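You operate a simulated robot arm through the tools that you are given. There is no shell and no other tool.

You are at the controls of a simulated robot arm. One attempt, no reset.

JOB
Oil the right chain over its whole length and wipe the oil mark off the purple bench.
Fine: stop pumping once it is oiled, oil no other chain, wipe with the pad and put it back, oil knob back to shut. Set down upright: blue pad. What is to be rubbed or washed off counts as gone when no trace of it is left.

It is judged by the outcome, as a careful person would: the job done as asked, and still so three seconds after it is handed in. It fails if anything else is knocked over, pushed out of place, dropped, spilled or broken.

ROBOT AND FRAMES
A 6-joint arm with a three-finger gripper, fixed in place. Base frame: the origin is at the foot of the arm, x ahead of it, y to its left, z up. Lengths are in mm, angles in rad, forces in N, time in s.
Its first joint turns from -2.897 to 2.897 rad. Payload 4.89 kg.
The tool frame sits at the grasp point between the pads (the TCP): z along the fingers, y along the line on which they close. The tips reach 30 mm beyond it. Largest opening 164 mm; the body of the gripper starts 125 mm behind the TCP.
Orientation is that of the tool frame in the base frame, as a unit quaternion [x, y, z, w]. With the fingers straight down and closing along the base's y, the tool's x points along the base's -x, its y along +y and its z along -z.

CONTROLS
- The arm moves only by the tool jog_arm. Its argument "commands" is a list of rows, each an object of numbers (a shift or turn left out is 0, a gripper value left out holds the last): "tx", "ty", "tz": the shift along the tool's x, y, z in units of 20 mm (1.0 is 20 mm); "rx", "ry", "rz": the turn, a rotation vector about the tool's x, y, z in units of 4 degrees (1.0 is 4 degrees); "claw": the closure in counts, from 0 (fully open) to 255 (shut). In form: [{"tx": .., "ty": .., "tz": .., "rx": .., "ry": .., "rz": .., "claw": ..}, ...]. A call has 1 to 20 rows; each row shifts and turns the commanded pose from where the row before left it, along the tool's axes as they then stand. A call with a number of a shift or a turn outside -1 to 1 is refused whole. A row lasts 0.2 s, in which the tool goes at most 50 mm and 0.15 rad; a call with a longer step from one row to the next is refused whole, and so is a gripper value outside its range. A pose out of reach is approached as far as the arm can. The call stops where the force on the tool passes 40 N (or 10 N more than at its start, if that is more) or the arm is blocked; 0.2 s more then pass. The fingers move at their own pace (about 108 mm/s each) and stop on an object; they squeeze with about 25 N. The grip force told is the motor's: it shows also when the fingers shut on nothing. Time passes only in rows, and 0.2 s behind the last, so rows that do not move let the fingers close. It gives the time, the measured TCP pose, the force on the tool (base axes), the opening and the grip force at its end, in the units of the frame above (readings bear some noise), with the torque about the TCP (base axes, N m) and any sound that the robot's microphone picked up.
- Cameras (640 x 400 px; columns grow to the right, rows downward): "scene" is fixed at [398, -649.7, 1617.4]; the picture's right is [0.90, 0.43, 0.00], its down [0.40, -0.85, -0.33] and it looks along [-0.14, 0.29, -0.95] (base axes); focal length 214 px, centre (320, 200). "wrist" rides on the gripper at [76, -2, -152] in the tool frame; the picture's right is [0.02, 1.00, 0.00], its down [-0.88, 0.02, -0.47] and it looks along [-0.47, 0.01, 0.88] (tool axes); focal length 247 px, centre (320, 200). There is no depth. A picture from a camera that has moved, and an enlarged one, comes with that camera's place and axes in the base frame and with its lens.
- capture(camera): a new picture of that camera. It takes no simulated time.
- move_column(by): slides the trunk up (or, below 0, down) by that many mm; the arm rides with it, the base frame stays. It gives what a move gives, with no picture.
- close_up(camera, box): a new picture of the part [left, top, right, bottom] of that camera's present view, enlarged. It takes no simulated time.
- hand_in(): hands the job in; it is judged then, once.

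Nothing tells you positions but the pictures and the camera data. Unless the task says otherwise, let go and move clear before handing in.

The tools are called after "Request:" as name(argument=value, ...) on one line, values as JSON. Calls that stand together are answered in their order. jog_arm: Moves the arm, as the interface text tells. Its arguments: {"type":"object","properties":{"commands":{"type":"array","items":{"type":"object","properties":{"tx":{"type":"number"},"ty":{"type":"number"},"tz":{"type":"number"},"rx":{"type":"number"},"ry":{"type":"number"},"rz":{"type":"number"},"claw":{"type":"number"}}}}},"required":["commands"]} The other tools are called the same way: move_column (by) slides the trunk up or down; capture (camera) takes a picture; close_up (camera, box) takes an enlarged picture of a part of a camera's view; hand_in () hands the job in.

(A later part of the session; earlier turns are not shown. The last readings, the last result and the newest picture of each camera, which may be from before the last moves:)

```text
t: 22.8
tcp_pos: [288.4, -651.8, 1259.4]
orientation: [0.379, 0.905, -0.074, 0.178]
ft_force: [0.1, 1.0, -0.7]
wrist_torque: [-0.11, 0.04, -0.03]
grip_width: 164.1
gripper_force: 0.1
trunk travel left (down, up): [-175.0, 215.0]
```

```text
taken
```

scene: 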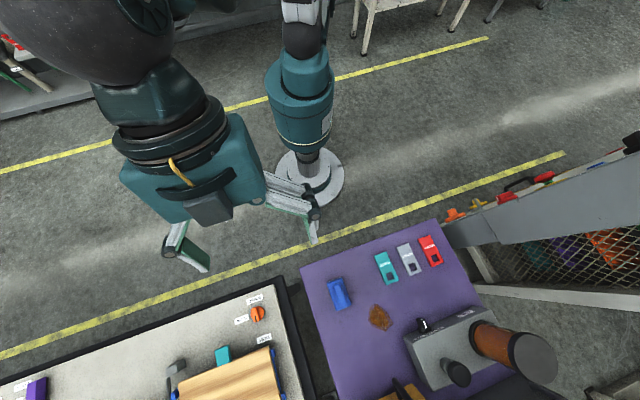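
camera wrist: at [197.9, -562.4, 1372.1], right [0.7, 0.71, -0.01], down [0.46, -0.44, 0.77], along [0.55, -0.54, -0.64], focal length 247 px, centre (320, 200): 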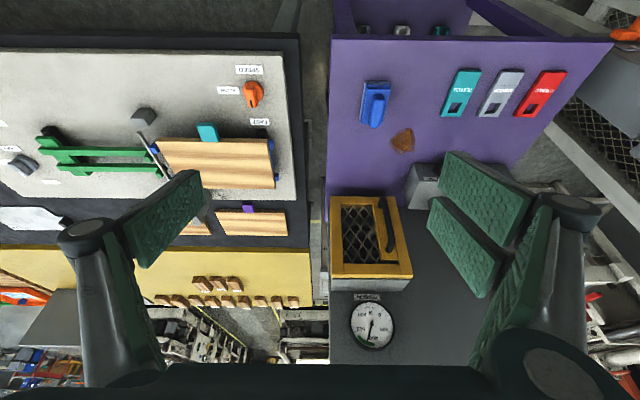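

Request:
close_up(camera="wrist", box=[270, 180, 420, 360])

Request:
close_up(camera="wrist", box=[320, 185, 420, 295])

Request:
close_up(camera="wrist", box=[0, 40, 320, 240])

```text
2.22 times, centred on (345, 270) of wrist
camera zoom: at [197.9, -562.4, 1372.1], right [0.7, 0.71, -0.01], down [0.46, -0.44, 0.77], along [0.55, -0.54, -0.64], focal length 549 px, centre (264, 44)
```

zoom: 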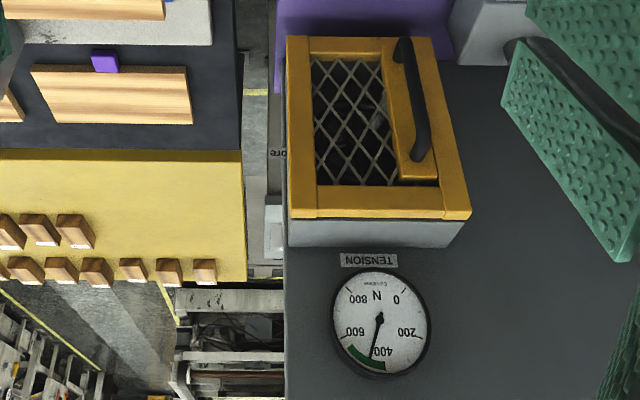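

```text
3.64 times, centred on (370, 240) of wrist
camera zoom: at [197.9, -562.4, 1372.1], right [0.7, 0.71, -0.01], down [0.46, -0.44, 0.77], along [0.55, -0.54, -0.64], focal length 898 px, centre (138, 54)
```

zoom: 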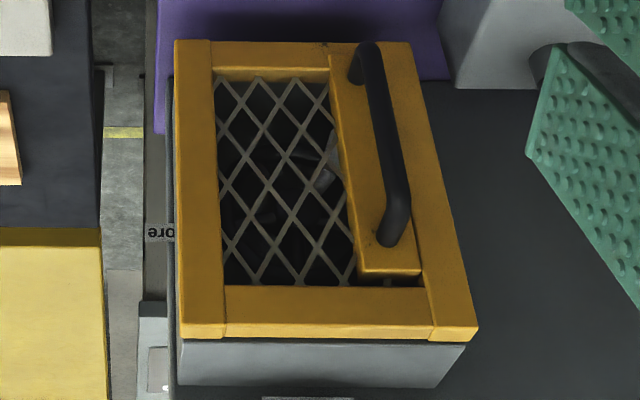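

```text
2.00 times, centred on (160, 140) of wrist
camera zoom: at [197.9, -562.4, 1372.1], right [0.7, 0.71, -0.01], down [0.46, -0.44, 0.77], along [0.55, -0.54, -0.64], focal length 494 px, centre (640, 320)
```

zoom: 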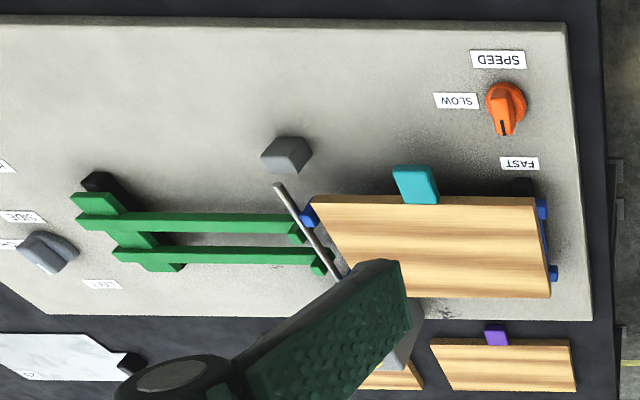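

I still can't see any chain from here. I'll raise the trunk to look over and beside the wall.

Request:
move_column(by=200)

Request:
capture(camera="wrist")

```text
t: 25.0
tcp_pos: [288.6, -653.2, 1458.8]
orientation: [0.38, 0.905, -0.075, 0.178]
ft_force: [0.3, 0.2, 0.6]
wrist_torque: [-0.02, 0.01, -0.03]
grip_width: 164.3
gripper_force: 0.0
trunk travel left (down, up): [-375.0, 15.0]
```

```text
taken
camera wrist: at [197.8, -562.7, 1571.5], right [0.7, 0.71, -0.01], down [0.46, -0.44, 0.77], along [0.55, -0.54, -0.64], focal length 247 px, centre (320, 200)
```

wrist: 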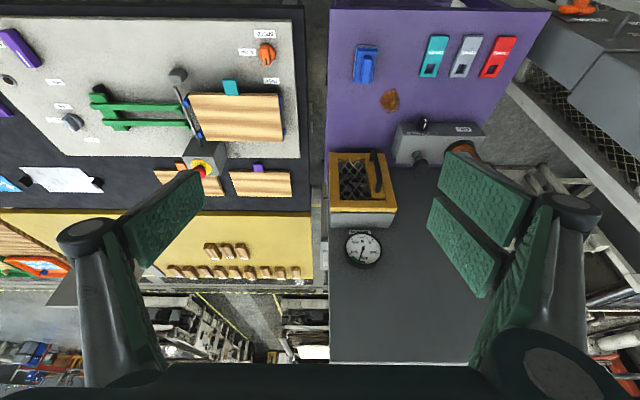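

Request:
close_up(camera="wrist", box=[325, 145, 400, 235])

Request:
close_up(camera="wrist", box=[270, 200, 420, 380])

Request:
close_up(camera="scene", box=[370, 350, 470, 400])

Request:
close_up(camera="scene", box=[520, 120, 640, 300])

```text
4.44 times, centred on (362, 190) of wrist
camera zoom: at [197.8, -562.7, 1571.5], right [0.7, 0.71, -0.01], down [0.46, -0.44, 0.77], along [0.55, -0.54, -0.64], focal length 1098 px, centre (131, 244)
```

zoom: 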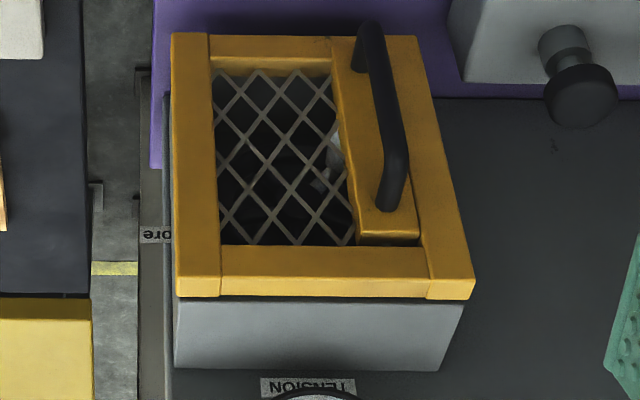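

```text
2.22 times, centred on (345, 290) of wrist
camera zoom: at [197.8, -562.7, 1571.5], right [0.7, 0.71, -0.01], down [0.46, -0.44, 0.77], along [0.55, -0.54, -0.64], focal length 549 px, centre (264, 0)
```

zoom: 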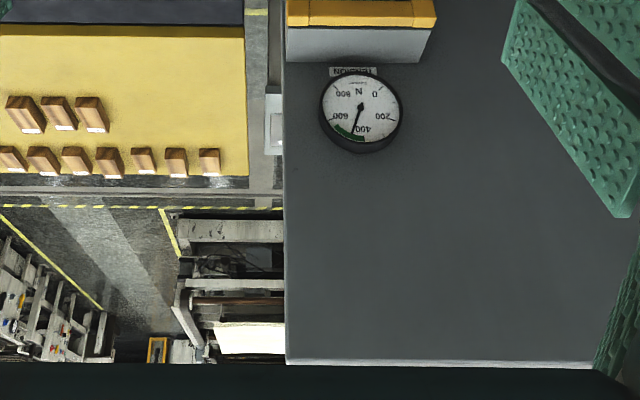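

```text
6.40 times, centred on (420, 375) of scene
camera zoom: at [398.0, -649.7, 1617.4], right [0.9, 0.43, 0.0], down [0.4, -0.85, -0.33], along [-0.14, 0.29, -0.95], focal length 1373 px, centre (-320, -920)
```

zoom: 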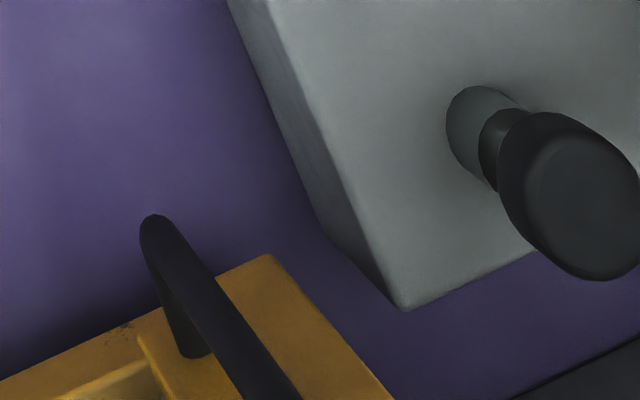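

```text
2.22 times, centred on (580, 210) of scene
camera zoom: at [398.0, -649.7, 1617.4], right [0.9, 0.43, 0.0], down [0.4, -0.85, -0.33], along [-0.14, 0.29, -0.95], focal length 477 px, centre (-258, 178)
```

zoom: 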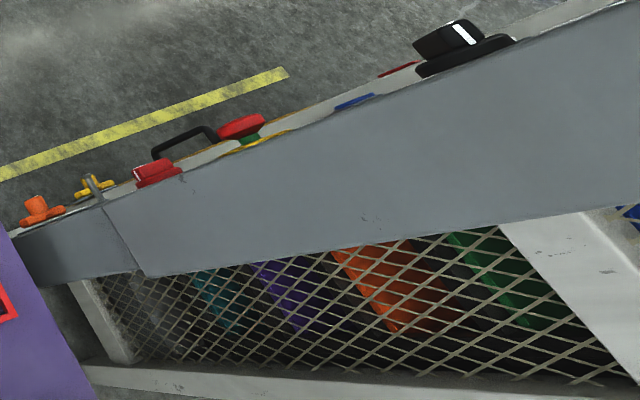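

I'll shift to the machine's right side and look back at it, since something pale is attached along that edge.

Request:
jog_arm(commands=[{"ty": -0.94, "tx": 0.35, "tz": 0.87}, {"ty": -0.94, "tx": 0.35, "tz": 0.87}, {"ty": -0.94, "tx": 0.35, "tz": 0.87}, {"ty": -0.94, "tx": 0.35, "tz": 0.87}, {"ty": -0.94, "tx": 0.35, "tz": 0.87}, {"ty": -0.94, "tx": 0.35, "tz": 0.87}, {"ty": -0.94, "tx": 0.35, "tz": 0.87}, {"ty": -0.94, "tx": 0.35, "tz": 0.87}, {"rx": -0.365, "rz": -0.9}, {"rx": -0.365, "rz": -0.9}, {"rx": -0.365, "rz": -0.9}, {"rx": -0.365, "rz": -0.9}, {"rx": -0.365, "rz": -0.9}, {"rx": -0.365, "rz": -0.9}, {"rx": -0.365, "rz": -0.9}, {"rx": -0.365, "rz": -0.9}, {"rx": -0.365, "rz": -0.9}])

Request:
capture(camera="wrist")

Request:
capture(camera="scene")

```text
t: 28.6
tcp_pos: [181.6, -758.5, 1309.2]
orientation: [0.089, 0.977, -0.018, 0.192]
ft_force: [-0.1, 0.1, -0.5]
wrist_torque: [0.0, -0.01, 0.0]
grip_width: 164.0
gripper_force: 0.0
trunk travel left (down, up): [-375.0, 15.0]
```

```text
taken
camera wrist: at [55.6, -737.0, 1422.1], right [0.16, 0.99, -0.01], down [0.63, -0.1, 0.77], along [0.76, -0.13, -0.64], focal length 247 px, centre (320, 200)
```

wrist: 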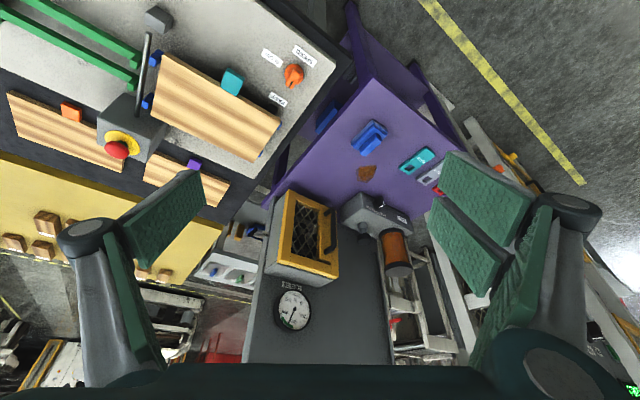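

```text
taken
```

scene: 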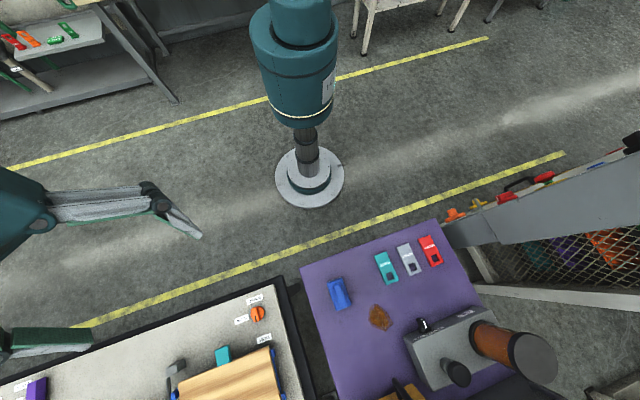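

Request:
close_up(camera="wrist", box=[190, 160, 350, 290])

Request:
close_up(camera="wrist", box=[190, 200, 290, 280])

Request:
close_up(camera="wrist", box=[330, 180, 470, 370])

```text
3.08 times, centred on (270, 225) of wrist
camera zoom: at [55.6, -737.0, 1422.1], right [0.16, 0.99, -0.01], down [0.63, -0.1, 0.77], along [0.76, -0.13, -0.64], focal length 760 px, centre (474, 123)
```

zoom: 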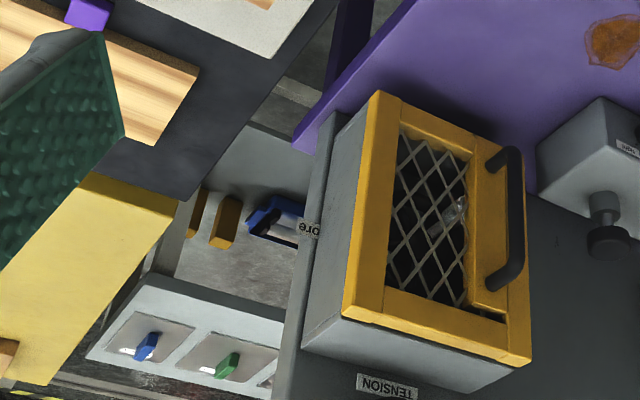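

```text
5.00 times, centred on (240, 240) of wrist
camera zoom: at [55.6, -737.0, 1422.1], right [0.16, 0.99, -0.01], down [0.63, -0.1, 0.77], along [0.76, -0.13, -0.64], focal length 1235 px, centre (720, 0)
```

zoom: 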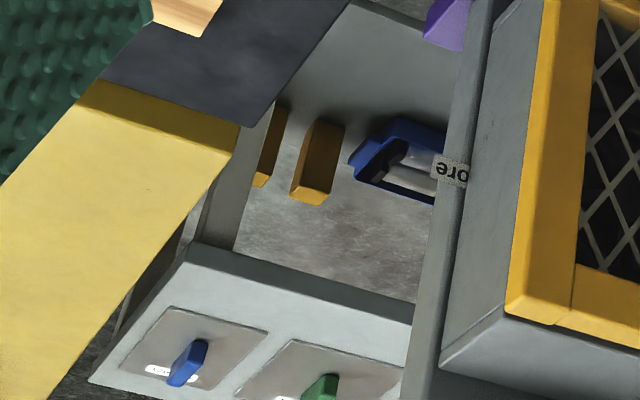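

```text
2.11 times, centred on (400, 275) of wrist
camera zoom: at [55.6, -737.0, 1422.1], right [0.16, 0.99, -0.01], down [0.63, -0.1, 0.77], along [0.76, -0.13, -0.64], focal length 520 px, centre (152, 42)
```

zoom: 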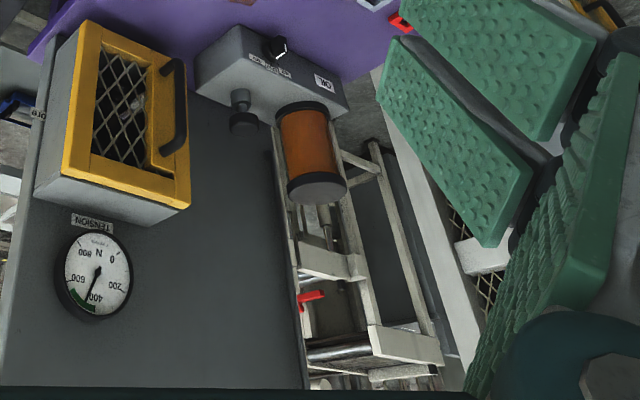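

This side shows a neighbouring station but no chain. I'll go to the left side of the machine and look at the frame behind the reservoir.

Request:
jog_arm(commands=[{"rx": 0.365, "rz": 0.9, "tx": -0.2}, {"rx": 0.365, "rz": 0.9, "tx": -0.2}, {"rx": 0.365, "rz": 0.9, "tx": -0.2}, {"rx": 0.365, "rz": 0.9, "tx": -0.2}, {"rx": 0.365, "rz": 0.9, "tx": -0.2}, {"rx": 0.365, "rz": 0.9, "tx": -0.2}, {"rx": 0.365, "rz": 0.9, "tx": -0.2}, {"rx": 0.365, "rz": 0.9}, {"rx": 0.365, "rz": 0.9}, {"ty": 1}, {"ty": 1}, {"ty": 1}, {"ty": 1}, {"ty": 1}, {"ty": 1}, {"ty": 1}, {"ty": 1}, {"ty": 1}, {"ty": 1}])

Request:
jog_arm(commands=[{"ty": 1}, {"ty": 1}, {"ty": 1}, {"ty": 1}, {"ty": 1}, {"ty": 1}, {"ty": 1}, {"ty": 1}, {"ty": 1}, {"ty": 1}, {"ty": 1}, {"ty": 1}, {"ty": 1}, {"ty": 1}])

Request:
capture(camera="wrist")

Request:
capture(camera="scene")

```text
t: 32.6
tcp_pos: [349.7, -628.4, 1319.2]
orientation: [0.38, 0.905, -0.075, 0.178]
ft_force: [-1.5, -0.6, -0.7]
wrist_torque: [0.03, -0.02, 0.0]
grip_width: 164.2
gripper_force: 0.0
trunk travel left (down, up): [-375.0, 15.0]
```

```text
t: 35.6
tcp_pos: [548.4, -432.1, 1319.9]
orientation: [0.38, 0.904, -0.075, 0.178]
ft_force: [0.0, -1.0, -0.3]
wrist_torque: [0.03, -0.01, 0.03]
grip_width: 164.1
gripper_force: 0.1
trunk travel left (down, up): [-375.0, 15.0]
```

```text
taken
camera wrist: at [457.5, -341.8, 1432.4], right [0.7, 0.71, -0.01], down [0.46, -0.44, 0.77], along [0.55, -0.54, -0.64], focal length 247 px, centre (320, 200)
```

wrist: 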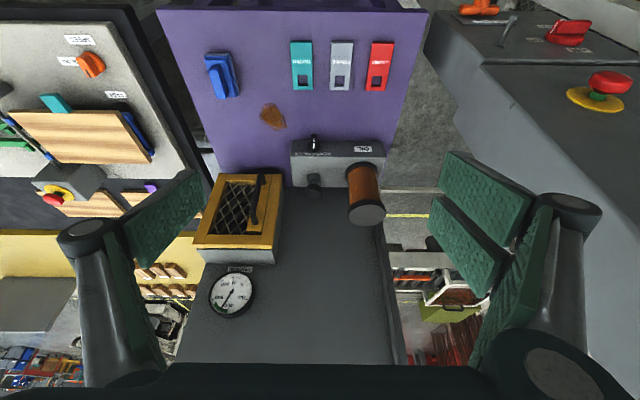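

```text
taken
```

scene: 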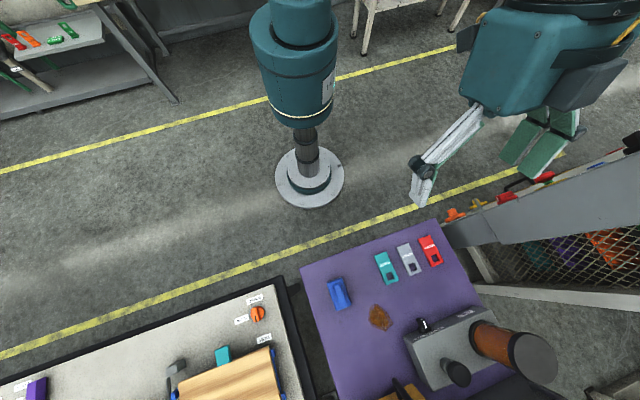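

Request:
close_up(camera="wrist", box=[180, 160, 420, 370])

Request:
close_up(camera="wrist", box=[190, 160, 290, 270])

Request:
close_up(camera="wrist", box=[280, 120, 420, 240])

```text
1.90 times, centred on (300, 265) of wrist
camera zoom: at [457.5, -341.8, 1432.4], right [0.7, 0.71, -0.01], down [0.46, -0.44, 0.77], along [0.55, -0.54, -0.64], focal length 470 px, centre (358, 76)
```

zoom: 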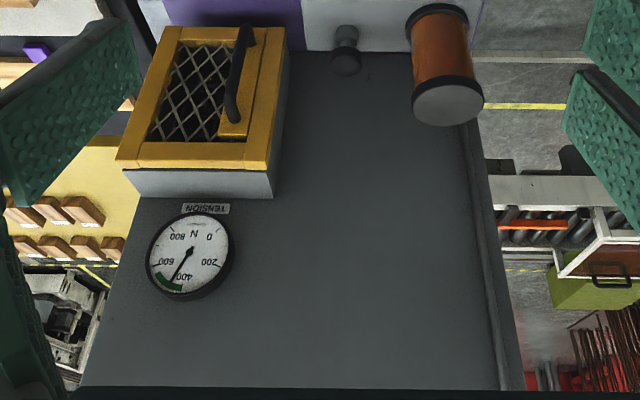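

```text
3.64 times, centred on (240, 215) of wrist
camera zoom: at [457.5, -341.8, 1432.4], right [0.7, 0.71, -0.01], down [0.46, -0.44, 0.77], along [0.55, -0.54, -0.64], focal length 898 px, centre (611, 146)
```

zoom: 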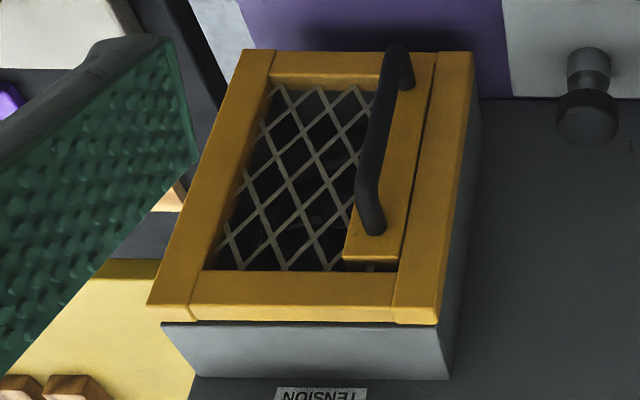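

```text
3.33 times, centred on (350, 180) of wrist
camera zoom: at [457.5, -341.8, 1432.4], right [0.7, 0.71, -0.01], down [0.46, -0.44, 0.77], along [0.55, -0.54, -0.64], focal length 823 px, centre (220, 267)
```

zoom: 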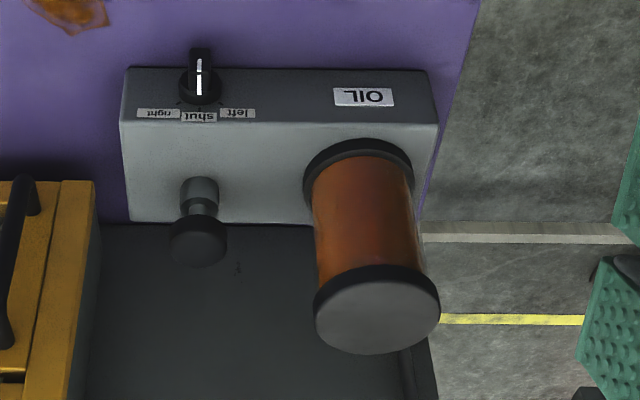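

Request:
close_up(camera="wrist", box=[360, 210, 430, 370])

Request:
close_up(camera="wrist", box=[370, 220, 420, 270])

```text
2.50 times, centred on (395, 290) of wrist
camera zoom: at [457.5, -341.8, 1432.4], right [0.7, 0.71, -0.01], down [0.46, -0.44, 0.77], along [0.55, -0.54, -0.64], focal length 617 px, centre (132, -25)
```

zoom: 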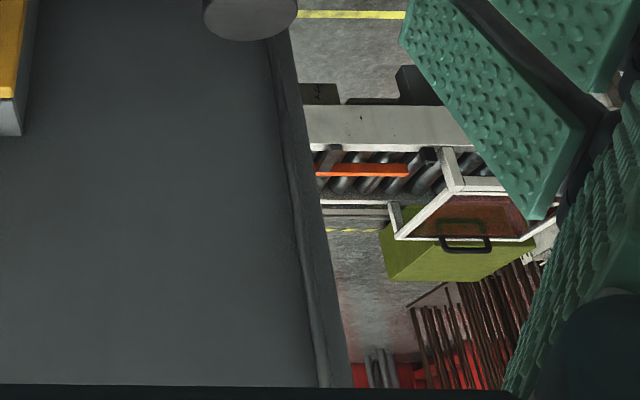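

```text
8.00 times, centred on (395, 245) of wrist
camera zoom: at [457.5, -341.8, 1432.4], right [0.7, 0.71, -0.01], down [0.46, -0.44, 0.77], along [0.55, -0.54, -0.64], focal length 1976 px, centre (-280, -160)
```

zoom: 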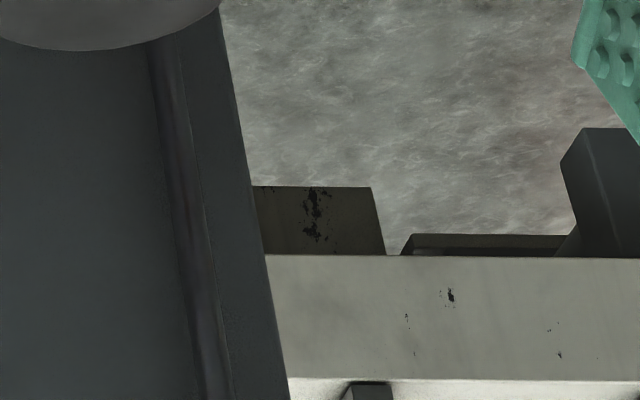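

The wall is just a panel and the knob clearly reads "shut". I'll back off, lower the trunk and look under the bench from the front.

Request:
jog_arm(commands=[{"tx": 0.9, "tz": -0.375, "ty": -0.5}, {"tx": 0.9, "tz": -0.375, "ty": -0.5}, {"tx": 0.9, "tz": -0.375, "ty": -0.5}, {"tx": 0.9, "tz": -0.375, "ty": -0.5}, {"tx": 0.9, "tz": -0.375, "ty": -0.5}, {"tx": 0.9, "tz": -0.375, "ty": -0.5}, {"tx": 0.9, "tz": -0.375, "ty": -0.5}, {"tx": 0.9, "tz": -0.375, "ty": -0.5}])

Request:
move_column(by=-375)

Request:
capture(camera="wrist")

Request:
capture(camera="scene")

```text
t: 37.6
tcp_pos: [415.2, -415.0, 1330.8]
orientation: [0.38, 0.904, -0.076, 0.178]
ft_force: [0.3, 0.0, -0.3]
wrist_torque: [0.08, 0.01, 0.03]
grip_width: 163.7
gripper_force: 0.1
trunk travel left (down, up): [-375.0, 15.0]
stopped in row 8: the arm was blocked; the commanded pose is now the measured one
```

```text
t: 41.2
tcp_pos: [413.4, -413.3, 956.0]
orientation: [0.38, 0.904, -0.075, 0.178]
ft_force: [0.3, -0.2, 0.3]
wrist_torque: [0.01, -0.02, 0.0]
grip_width: 163.8
gripper_force: 0.1
trunk travel left (down, up): [0.0, 390.0]
```

```text
taken
camera wrist: at [322.7, -323.8, 1068.5], right [0.7, 0.71, -0.01], down [0.46, -0.44, 0.77], along [0.55, -0.54, -0.64], focal length 247 px, centre (320, 200)
```

wrist: 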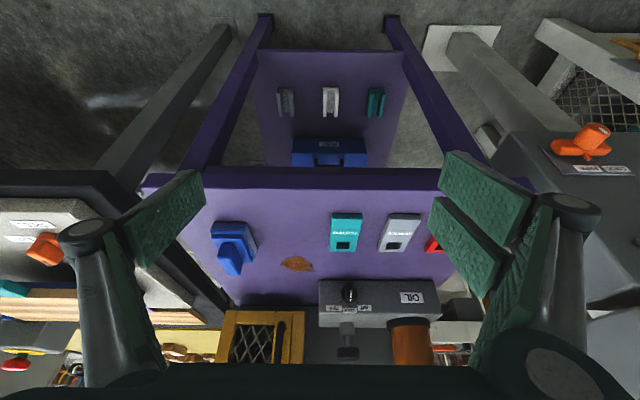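

```text
taken
```

scene: 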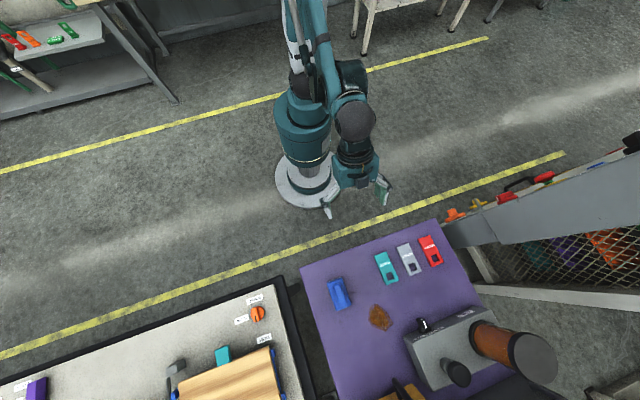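

Request:
jog_arm(commands=[{"tx": 0.89, "tz": 0.72}, {"tx": 0.89, "tz": 0.72}, {"tx": 0.89, "tz": 0.72}, {"tx": 0.89, "tz": 0.72}, {"tx": 0.89, "tz": 0.72}, {"tx": 0.89, "tz": 0.72}, {"tx": 0.89, "tz": 0.72}, {"tx": 0.89, "tz": 0.72}, {"tx": 0.89, "tz": 0.72}, {"ry": -1}, {"ry": -1}, {"ry": -1}, {"ry": -1}, {"ry": -1}, {"ry": -1}])

Request:
capture(camera="wrist")

Request:
capture(camera="scene")

```text
t: 44.4
tcp_pos: [343.2, -342.0, 807.3]
orientation: [0.358, 0.848, -0.153, 0.36]
ft_force: [0.9, -0.2, 0.2]
wrist_torque: [0.06, 0.05, 0.02]
grip_width: 163.9
gripper_force: 0.0
out of reach, approached as far as the arm can: row 14, 15
trunk travel left (down, up): [0.0, 390.0]
```

```text
taken
camera wrist: at [228.3, -227.5, 857.8], right [0.7, 0.71, -0.02], down [0.2, -0.18, 0.96], along [0.68, -0.68, -0.27], focal length 247 px, centre (320, 200)
```

wrist: 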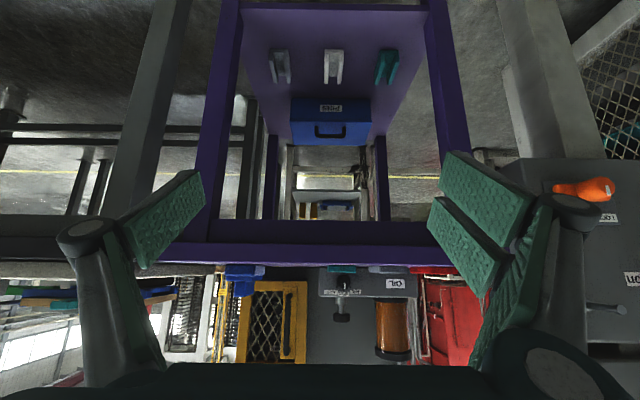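

```text
taken
```

scene: 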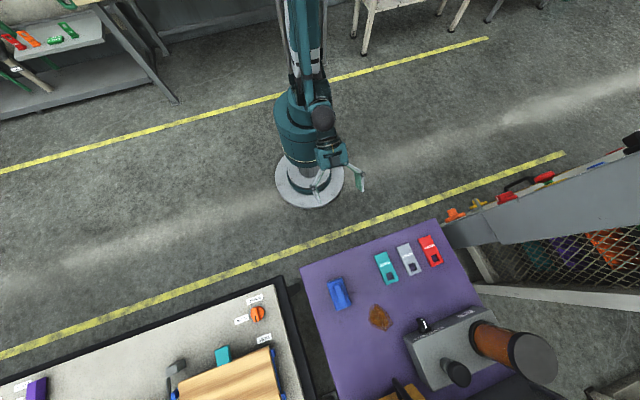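

Request:
close_up(camera="wrist", box=[200, 120, 480, 260])

Request:
close_up(camera="wrist", box=[200, 250, 480, 370])

```text
2.29 times, centred on (340, 190) of wrist
camera zoom: at [228.3, -227.5, 857.8], right [0.7, 0.71, -0.02], down [0.2, -0.18, 0.96], along [0.68, -0.68, -0.27], focal length 564 px, centre (274, 223)
```

zoom: 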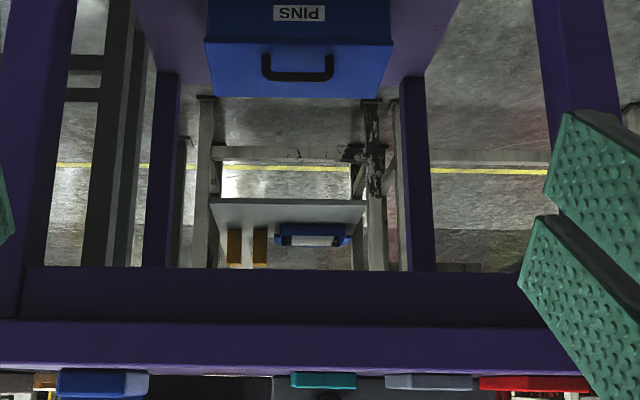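

```text
2.29 times, centred on (340, 310) of wrist
camera zoom: at [228.3, -227.5, 857.8], right [0.7, 0.71, -0.02], down [0.2, -0.18, 0.96], along [0.68, -0.68, -0.27], focal length 564 px, centre (274, -51)
```

zoom: 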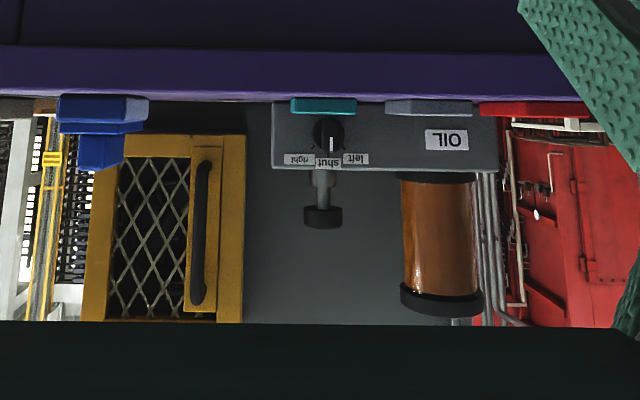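

No chain under the bench either, which leaves the inside of the guard box. I'll bring the trunk back up and put the camera right in front of the mesh.

Request:
move_column(by=175)

Request:
jog_arm(commands=[{"tx": -0.9, "tz": 0.75, "ty": -0.3}, {"tx": -0.9, "tz": 0.75, "ty": -0.3}, {"tx": -0.9, "tz": 0.75, "ty": -0.3}, {"tx": -0.9, "tz": 0.75, "ty": -0.3}, {"tx": -0.9, "tz": 0.75, "ty": -0.3}, {"tx": -0.9, "tz": 0.75, "ty": -0.3}, {"tx": -0.9, "tz": 0.75, "ty": -0.3}, {"tx": -0.9, "tz": 0.75, "ty": -0.3}, {"tx": -0.9, "tz": 0.75, "ty": -0.3}, {"tx": -0.9, "tz": 0.75, "ty": -0.3}])

Request:
capture(camera="wrist")

```text
t: 46.4
tcp_pos: [342.7, -341.5, 982.6]
orientation: [0.357, 0.848, -0.152, 0.361]
ft_force: [-0.5, -0.6, -0.3]
wrist_torque: [-0.01, -0.02, -0.02]
grip_width: 164.0
gripper_force: 0.1
trunk travel left (down, up): [-175.0, 215.0]
```

```text
t: 48.5
tcp_pos: [462.7, -551.0, 1007.1]
orientation: [0.357, 0.848, -0.152, 0.361]
ft_force: [-0.3, -0.1, -0.3]
wrist_torque: [-0.02, -0.02, 0.0]
grip_width: 163.8
gripper_force: 0.1
trunk travel left (down, up): [-175.0, 215.0]
```

```text
taken
camera wrist: at [347.0, -435.7, 1059.3], right [0.7, 0.71, -0.02], down [0.2, -0.18, 0.96], along [0.68, -0.68, -0.27], focal length 247 px, centre (320, 200)
```

wrist: 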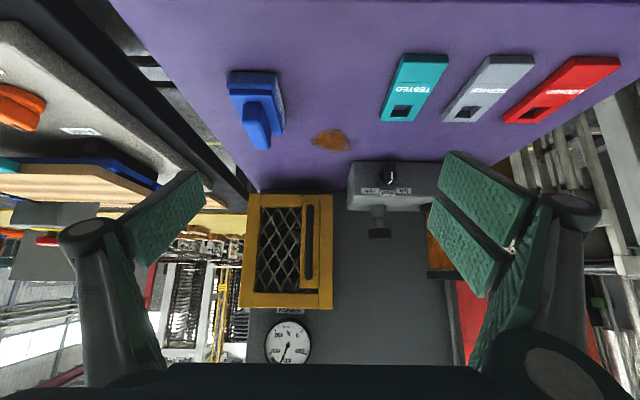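

Request:
jog_arm(commands=[{"tx": -0.9, "tz": 0.82, "ty": -0.275}, {"tx": -0.9, "tz": 0.82, "ty": -0.275}, {"tx": -0.9, "tz": 0.82, "ty": -0.275}, {"tx": -0.9, "tz": 0.82, "ty": -0.275}, {"tx": -0.9, "tz": 0.82, "ty": -0.275}, {"tx": -0.9, "tz": 0.82, "ty": -0.275}, {"tx": -0.9, "tz": 0.82, "ty": -0.275}, {"tx": -0.9, "tz": 0.82, "ty": -0.275}, {"tx": -0.9, "tz": 0.82, "ty": -0.275}, {"ry": -1}, {"ry": -1}, {"ry": -1}, {"ry": -1}])

Request:
capture(camera="wrist")

Request:
capture(camera="scene")

```text
t: 51.4
tcp_pos: [580.5, -740.7, 1021.9]
orientation: [0.333, 0.789, -0.201, 0.475]
ft_force: [-0.8, 0.4, -0.1]
wrist_torque: [-0.06, 0.03, -0.02]
grip_width: 164.2
gripper_force: 0.0
trunk travel left (down, up): [-175.0, 215.0]
```

```text
taken
camera wrist: at [460.0, -621.4, 1026.0], right [0.71, 0.71, -0.02], down [0.01, 0.02, 1.0], along [0.71, -0.71, 0.01], focal length 247 px, centre (320, 200)
```

wrist: 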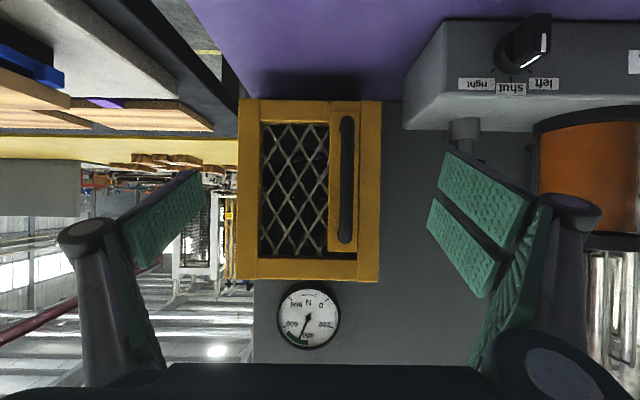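

```text
taken
```

scene: 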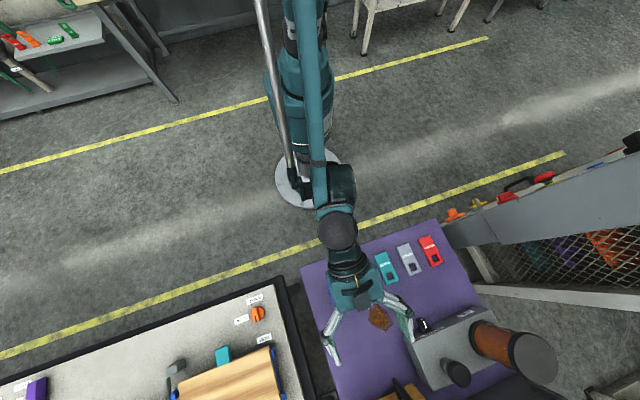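

Request:
close_up(camera="wrist", box=[255, 115, 340, 195])

Request:
close_up(camera="wrist", box=[255, 180, 340, 265])

Request:
close_up(camera="wrist", box=[420, 10, 570, 150])

Request:
close_up(camera="wrist", box=[230, 90, 400, 290])

```text
5.00 times, centred on (298, 155) of wrist
camera zoom: at [460.0, -621.4, 1026.0], right [0.71, 0.71, -0.02], down [0.01, 0.02, 1.0], along [0.71, -0.71, 0.01], focal length 1235 px, centre (432, 425)
```

zoom: 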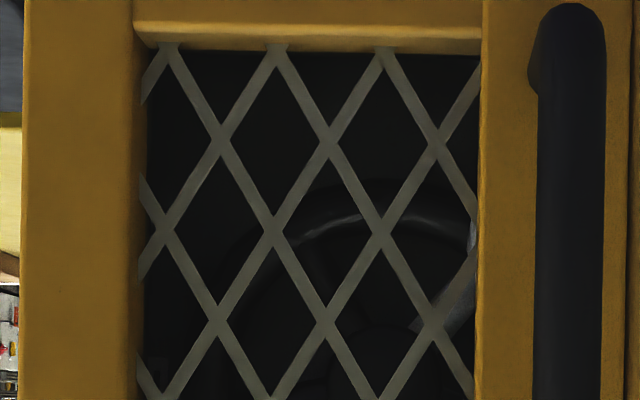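

```text
4.71 times, centred on (298, 222) of wrist
camera zoom: at [460.0, -621.4, 1026.0], right [0.71, 0.71, -0.02], down [0.01, 0.02, 1.0], along [0.71, -0.71, 0.01], focal length 1162 px, centre (426, 94)
```

zoom: 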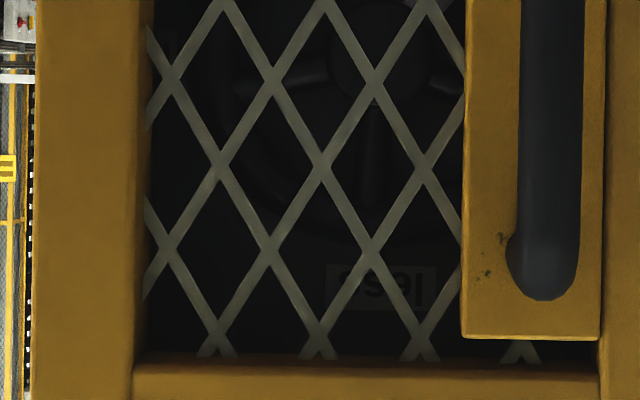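

```text
2.86 times, centred on (495, 80) of wrist
camera zoom: at [460.0, -621.4, 1026.0], right [0.71, 0.71, -0.02], down [0.01, 0.02, 1.0], along [0.71, -0.71, 0.01], focal length 706 px, centre (-180, 543)
```

zoom: 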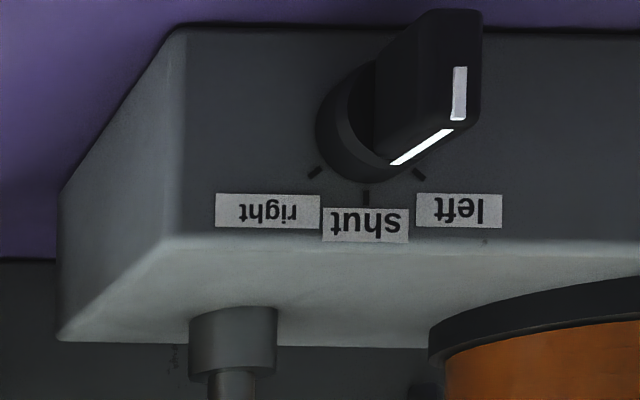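

```text
2.00 times, centred on (315, 190) of wrist
camera zoom: at [460.0, -621.4, 1026.0], right [0.71, 0.71, -0.02], down [0.01, 0.02, 1.0], along [0.71, -0.71, 0.01], focal length 494 px, centre (330, 220)
```

zoom: 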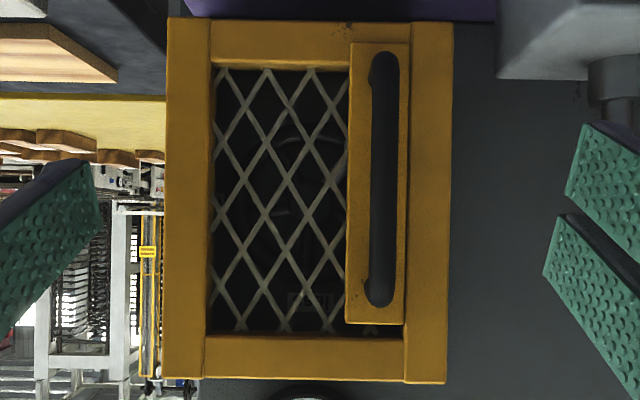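

The guard contains only a handwheel, so the chains must be elsewhere. I'll go up with the trunk and look horizontally over the top of the wall.

Request:
jog_arm(commands=[{"tx": 0.3, "tz": -0.8}, {"tx": 0.3, "tz": -0.8}, {"tx": 0.3, "tz": -0.8}, {"tx": 0.3, "tz": -0.8}, {"tx": 0.3, "tz": -0.8}, {"tx": 0.3, "tz": -0.8}, {"tx": 0.3, "tz": -0.8}, {"tx": 0.3, "tz": -0.8}, {"tx": 0.3, "tz": -0.8}, {"tx": 0.3, "tz": -0.8}])

Request:
move_column(by=210)

Request:
capture(camera="wrist")

```text
t: 53.5
tcp_pos: [460.9, -620.4, 1043.9]
orientation: [0.332, 0.789, -0.2, 0.476]
ft_force: [0.9, -1.7, 0.1]
wrist_torque: [0.0, 0.0, -0.01]
grip_width: 164.0
gripper_force: 0.1
trunk travel left (down, up): [-175.0, 215.0]
```

```text
t: 55.8
tcp_pos: [461.1, -621.2, 1254.3]
orientation: [0.332, 0.79, -0.2, 0.475]
ft_force: [0.1, 0.6, 0.5]
wrist_torque: [0.0, 0.0, -0.02]
grip_width: 163.9
gripper_force: 0.1
trunk travel left (down, up): [-385.0, 5.0]
```

```text
taken
camera wrist: at [340.9, -500.6, 1257.8], right [0.71, 0.71, -0.02], down [0.01, 0.02, 1.0], along [0.71, -0.71, 0.01], focal length 247 px, centre (320, 200)
```

wrist: 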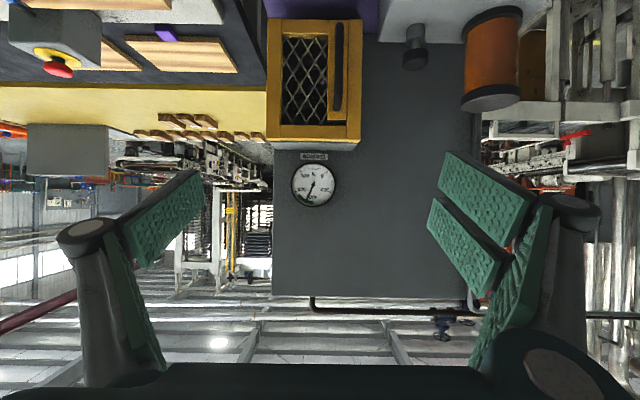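

Request:
close_up(camera="wrist", box=[260, 270, 500, 370])

Request:
close_up(camera="wrist", box=[440, 60, 640, 200])

Request:
close_up(camera="wrist", box=[100, 120, 290, 300])

```text
2.67 times, centred on (380, 320) of wrist
camera zoom: at [340.9, -500.6, 1257.8], right [0.71, 0.71, -0.02], down [0.01, 0.02, 1.0], along [0.71, -0.71, 0.01], focal length 659 px, centre (160, -120)
```

zoom: 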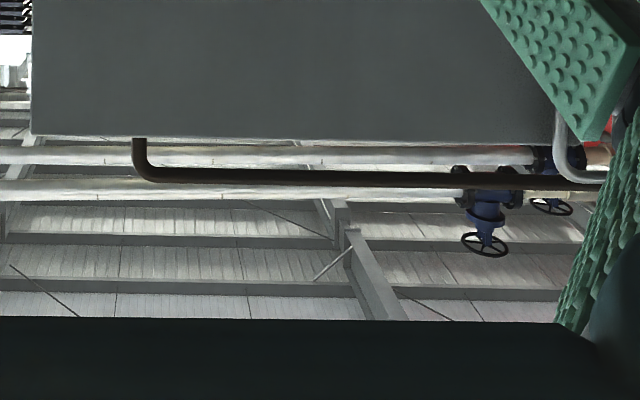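

```text
2.86 times, centred on (540, 130) of wrist
camera zoom: at [340.9, -500.6, 1257.8], right [0.71, 0.71, -0.02], down [0.01, 0.02, 1.0], along [0.71, -0.71, 0.01], focal length 706 px, centre (-309, 400)
```

zoom: 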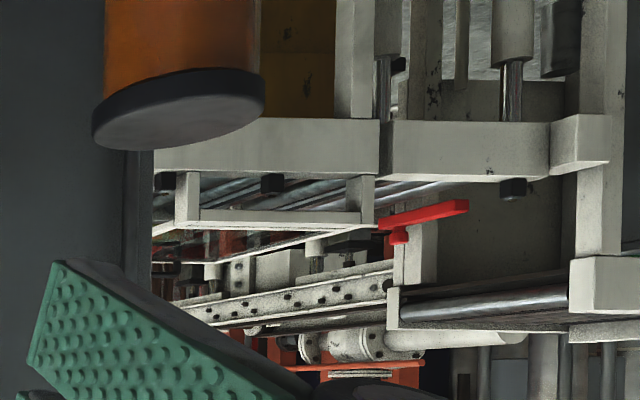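

```text
2.22 times, centred on (195, 210) of wrist
camera zoom: at [340.9, -500.6, 1257.8], right [0.71, 0.71, -0.02], down [0.01, 0.02, 1.0], along [0.71, -0.71, 0.01], focal length 549 px, centre (598, 178)
```

zoom: 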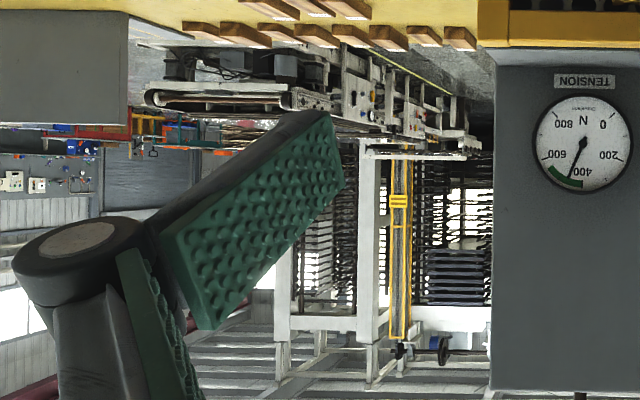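

There's a dark pipe at the top of the wall. I'll rise further and get a proper look at the top edge.

Request:
jog_arm(commands=[{"tx": -0.63, "tz": -0.92}, {"tx": -0.63, "tz": -0.92}, {"tx": -0.63, "tz": -0.92}, {"tx": -0.63, "tz": -0.92}, {"tx": -0.63, "tz": -0.92}, {"tx": -0.63, "tz": -0.92}, {"tx": -0.63, "tz": -0.92}, {"tx": -0.63, "tz": -0.92}, {"tx": -0.63, "tz": -0.92}, {"tx": -0.63, "tz": -0.92}])

Request:
capture(camera="wrist")

```text
t: 58.2
tcp_pos: [416.5, -597.6, 1462.1]
orientation: [0.33, 0.791, -0.199, 0.476]
ft_force: [1.1, -1.7, -0.9]
wrist_torque: [0.05, 0.02, 0.03]
grip_width: 163.8
gripper_force: 0.0
trunk travel left (down, up): [-385.0, 5.0]
stopped in row 10: the arm was blocked; the commanded pose is now the measured one
```

```text
taken
camera wrist: at [296.6, -478.3, 1466.5], right [0.71, 0.71, -0.02], down [0.01, 0.02, 1.0], along [0.71, -0.71, 0.0], focal length 247 px, centre (320, 200)
```

wrist: 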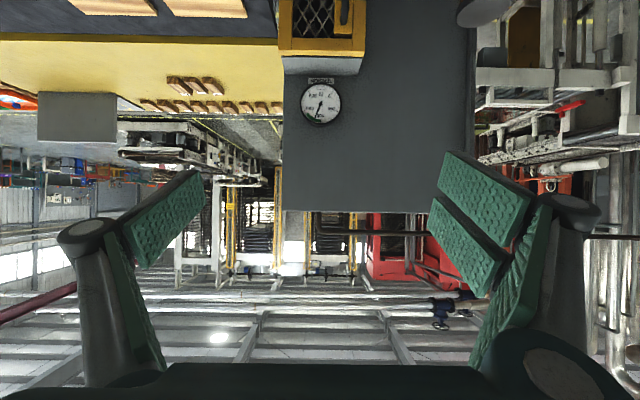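

Request:
jog_arm(commands=[{"ty": 0.97, "tx": 0.335, "tz": 0.186}, {"ty": 0.97, "tx": 0.335, "tz": 0.186}, {"ty": 0.97, "tx": 0.335, "tz": 0.186}, {"ty": 0.97, "tx": 0.335, "tz": 0.186}, {"ty": 0.97, "tx": 0.335, "tz": 0.186}, {"ty": 0.97, "tx": 0.335, "tz": 0.186}, {"ty": 0.97, "tx": 0.335, "tz": 0.186}, {"ty": 0.97, "tx": 0.335, "tz": 0.186}, {"ty": 0.97, "tx": 0.335, "tz": 0.186}, {"ty": 0.97, "tx": 0.335, "tz": 0.186}, {"ty": 0.97, "tx": 0.335, "tz": 0.186}, {"ty": 0.97, "tx": 0.335, "tz": 0.186}, {"ty": 0.97, "tx": 0.335, "tz": 0.186}, {"ty": 0.97, "tx": 0.335, "tz": 0.186}, {"ty": 0.97, "tx": 0.335, "tz": 0.186}, {"ty": 0.97, "tx": 0.335, "tz": 0.186}, {"ty": 0.97, "tx": 0.335, "tz": 0.186}])

Request:
jog_arm(commands=[{"ry": 1}, {"ry": 1}, {"ry": 1}, {"ry": 1}, {"ry": 1}, {"ry": 1}, {"ry": 1}, {"rx": 0.605, "rz": 0.933}, {"rx": 0.605, "rz": 0.933}, {"rx": 0.605, "rz": 0.933}, {"rx": 0.605, "rz": 0.933}, {"rx": 0.605, "rz": 0.933}, {"rx": 0.605, "rz": 0.933}, {"rx": 0.605, "rz": 0.933}, {"rx": 0.605, "rz": 0.933}, {"rx": 0.605, "rz": 0.933}])

Request:
capture(camera="wrist")

Request:
capture(camera="scene")

```text
t: 61.8
tcp_pos: [650.3, -362.4, 1330.8]
orientation: [0.332, 0.79, -0.199, 0.475]
ft_force: [-0.4, -0.2, 0.8]
wrist_torque: [0.03, 0.01, 0.01]
grip_width: 163.8
gripper_force: 0.0
trunk travel left (down, up): [-385.0, 5.0]
```

```text
t: 65.2
tcp_pos: [648.9, -362.0, 1332.1]
orientation: [0.651, 0.701, -0.193, 0.218]
ft_force: [0.3, -0.1, 0.3]
wrist_torque: [0.02, -0.03, 0.02]
grip_width: 163.8
gripper_force: 0.1
trunk travel left (down, up): [-385.0, 5.0]
```

```text
taken
camera wrist: at [635.7, -216.0, 1416.0], right [1.0, 0.09, 0.0], down [0.04, -0.47, 0.88], along [0.08, -0.88, -0.47], focal length 247 px, centre (320, 200)
```

wrist: 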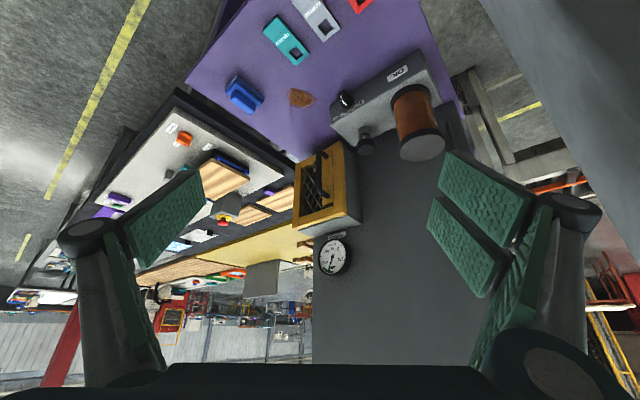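

```text
taken
```

scene: 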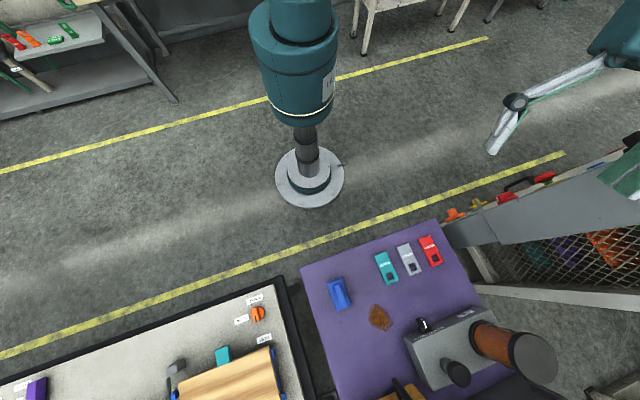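

Request:
close_up(camera="wrist", box=[320, 40, 560, 240])

Request:
close_up(camera="wrist", box=[280, 120, 480, 360])

```text
2.00 times, centred on (440, 140) of wrist
camera zoom: at [635.7, -216.0, 1416.0], right [1.0, 0.09, 0.0], down [0.04, -0.47, 0.88], along [0.08, -0.88, -0.47], focal length 494 px, centre (80, 320)
```

zoom: 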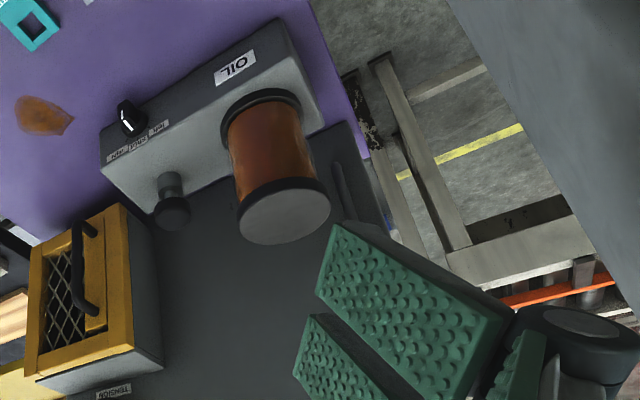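

```text
1.67 times, centred on (380, 240) of wrist
camera zoom: at [635.7, -216.0, 1416.0], right [1.0, 0.09, 0.0], down [0.04, -0.47, 0.88], along [0.08, -0.88, -0.47], focal length 412 px, centre (220, 133)
```

zoom: 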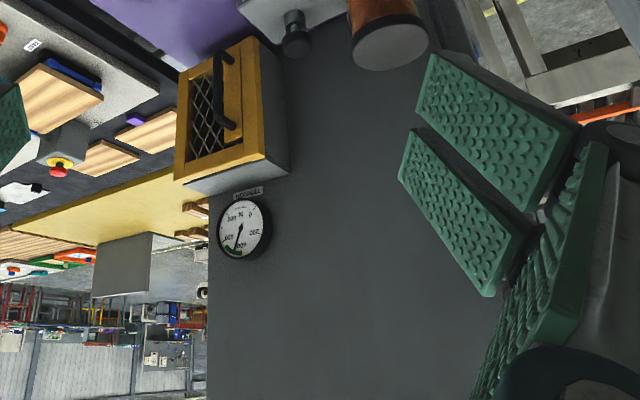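

Request:
close_up(camera="wrist", box=[430, 95, 500, 165])

Request:
close_up(camera="wrist", box=[300, 110, 380, 240])

```text
5.71 times, centred on (465, 130) of wrist
camera zoom: at [635.7, -216.0, 1416.0], right [1.0, 0.09, 0.0], down [0.04, -0.47, 0.88], along [0.08, -0.88, -0.47], focal length 1411 px, centre (-509, 600)
```

zoom: 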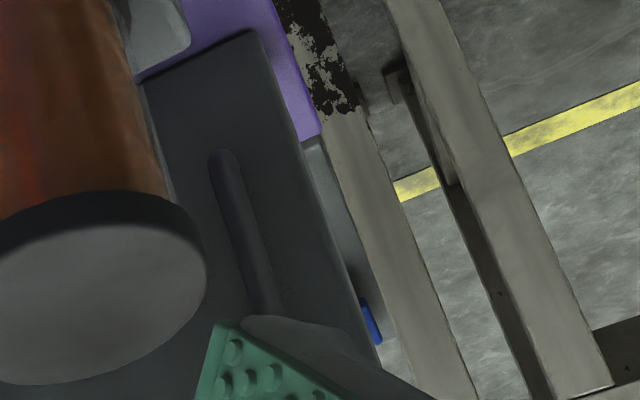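

```text
3.08 times, centred on (340, 175) of wrist
camera zoom: at [635.7, -216.0, 1416.0], right [1.0, 0.09, 0.0], down [0.04, -0.47, 0.88], along [0.08, -0.88, -0.47], focal length 760 px, centre (258, 277)
```

zoom: 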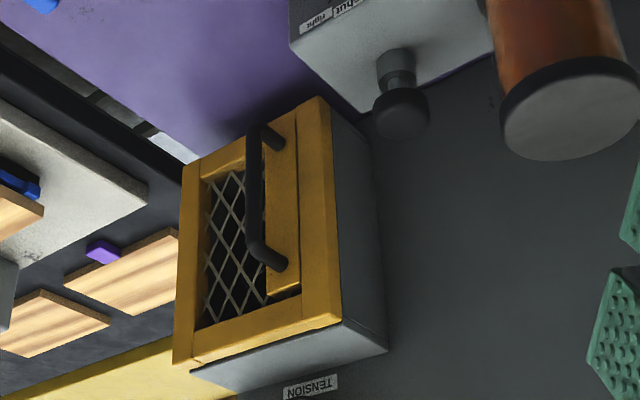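

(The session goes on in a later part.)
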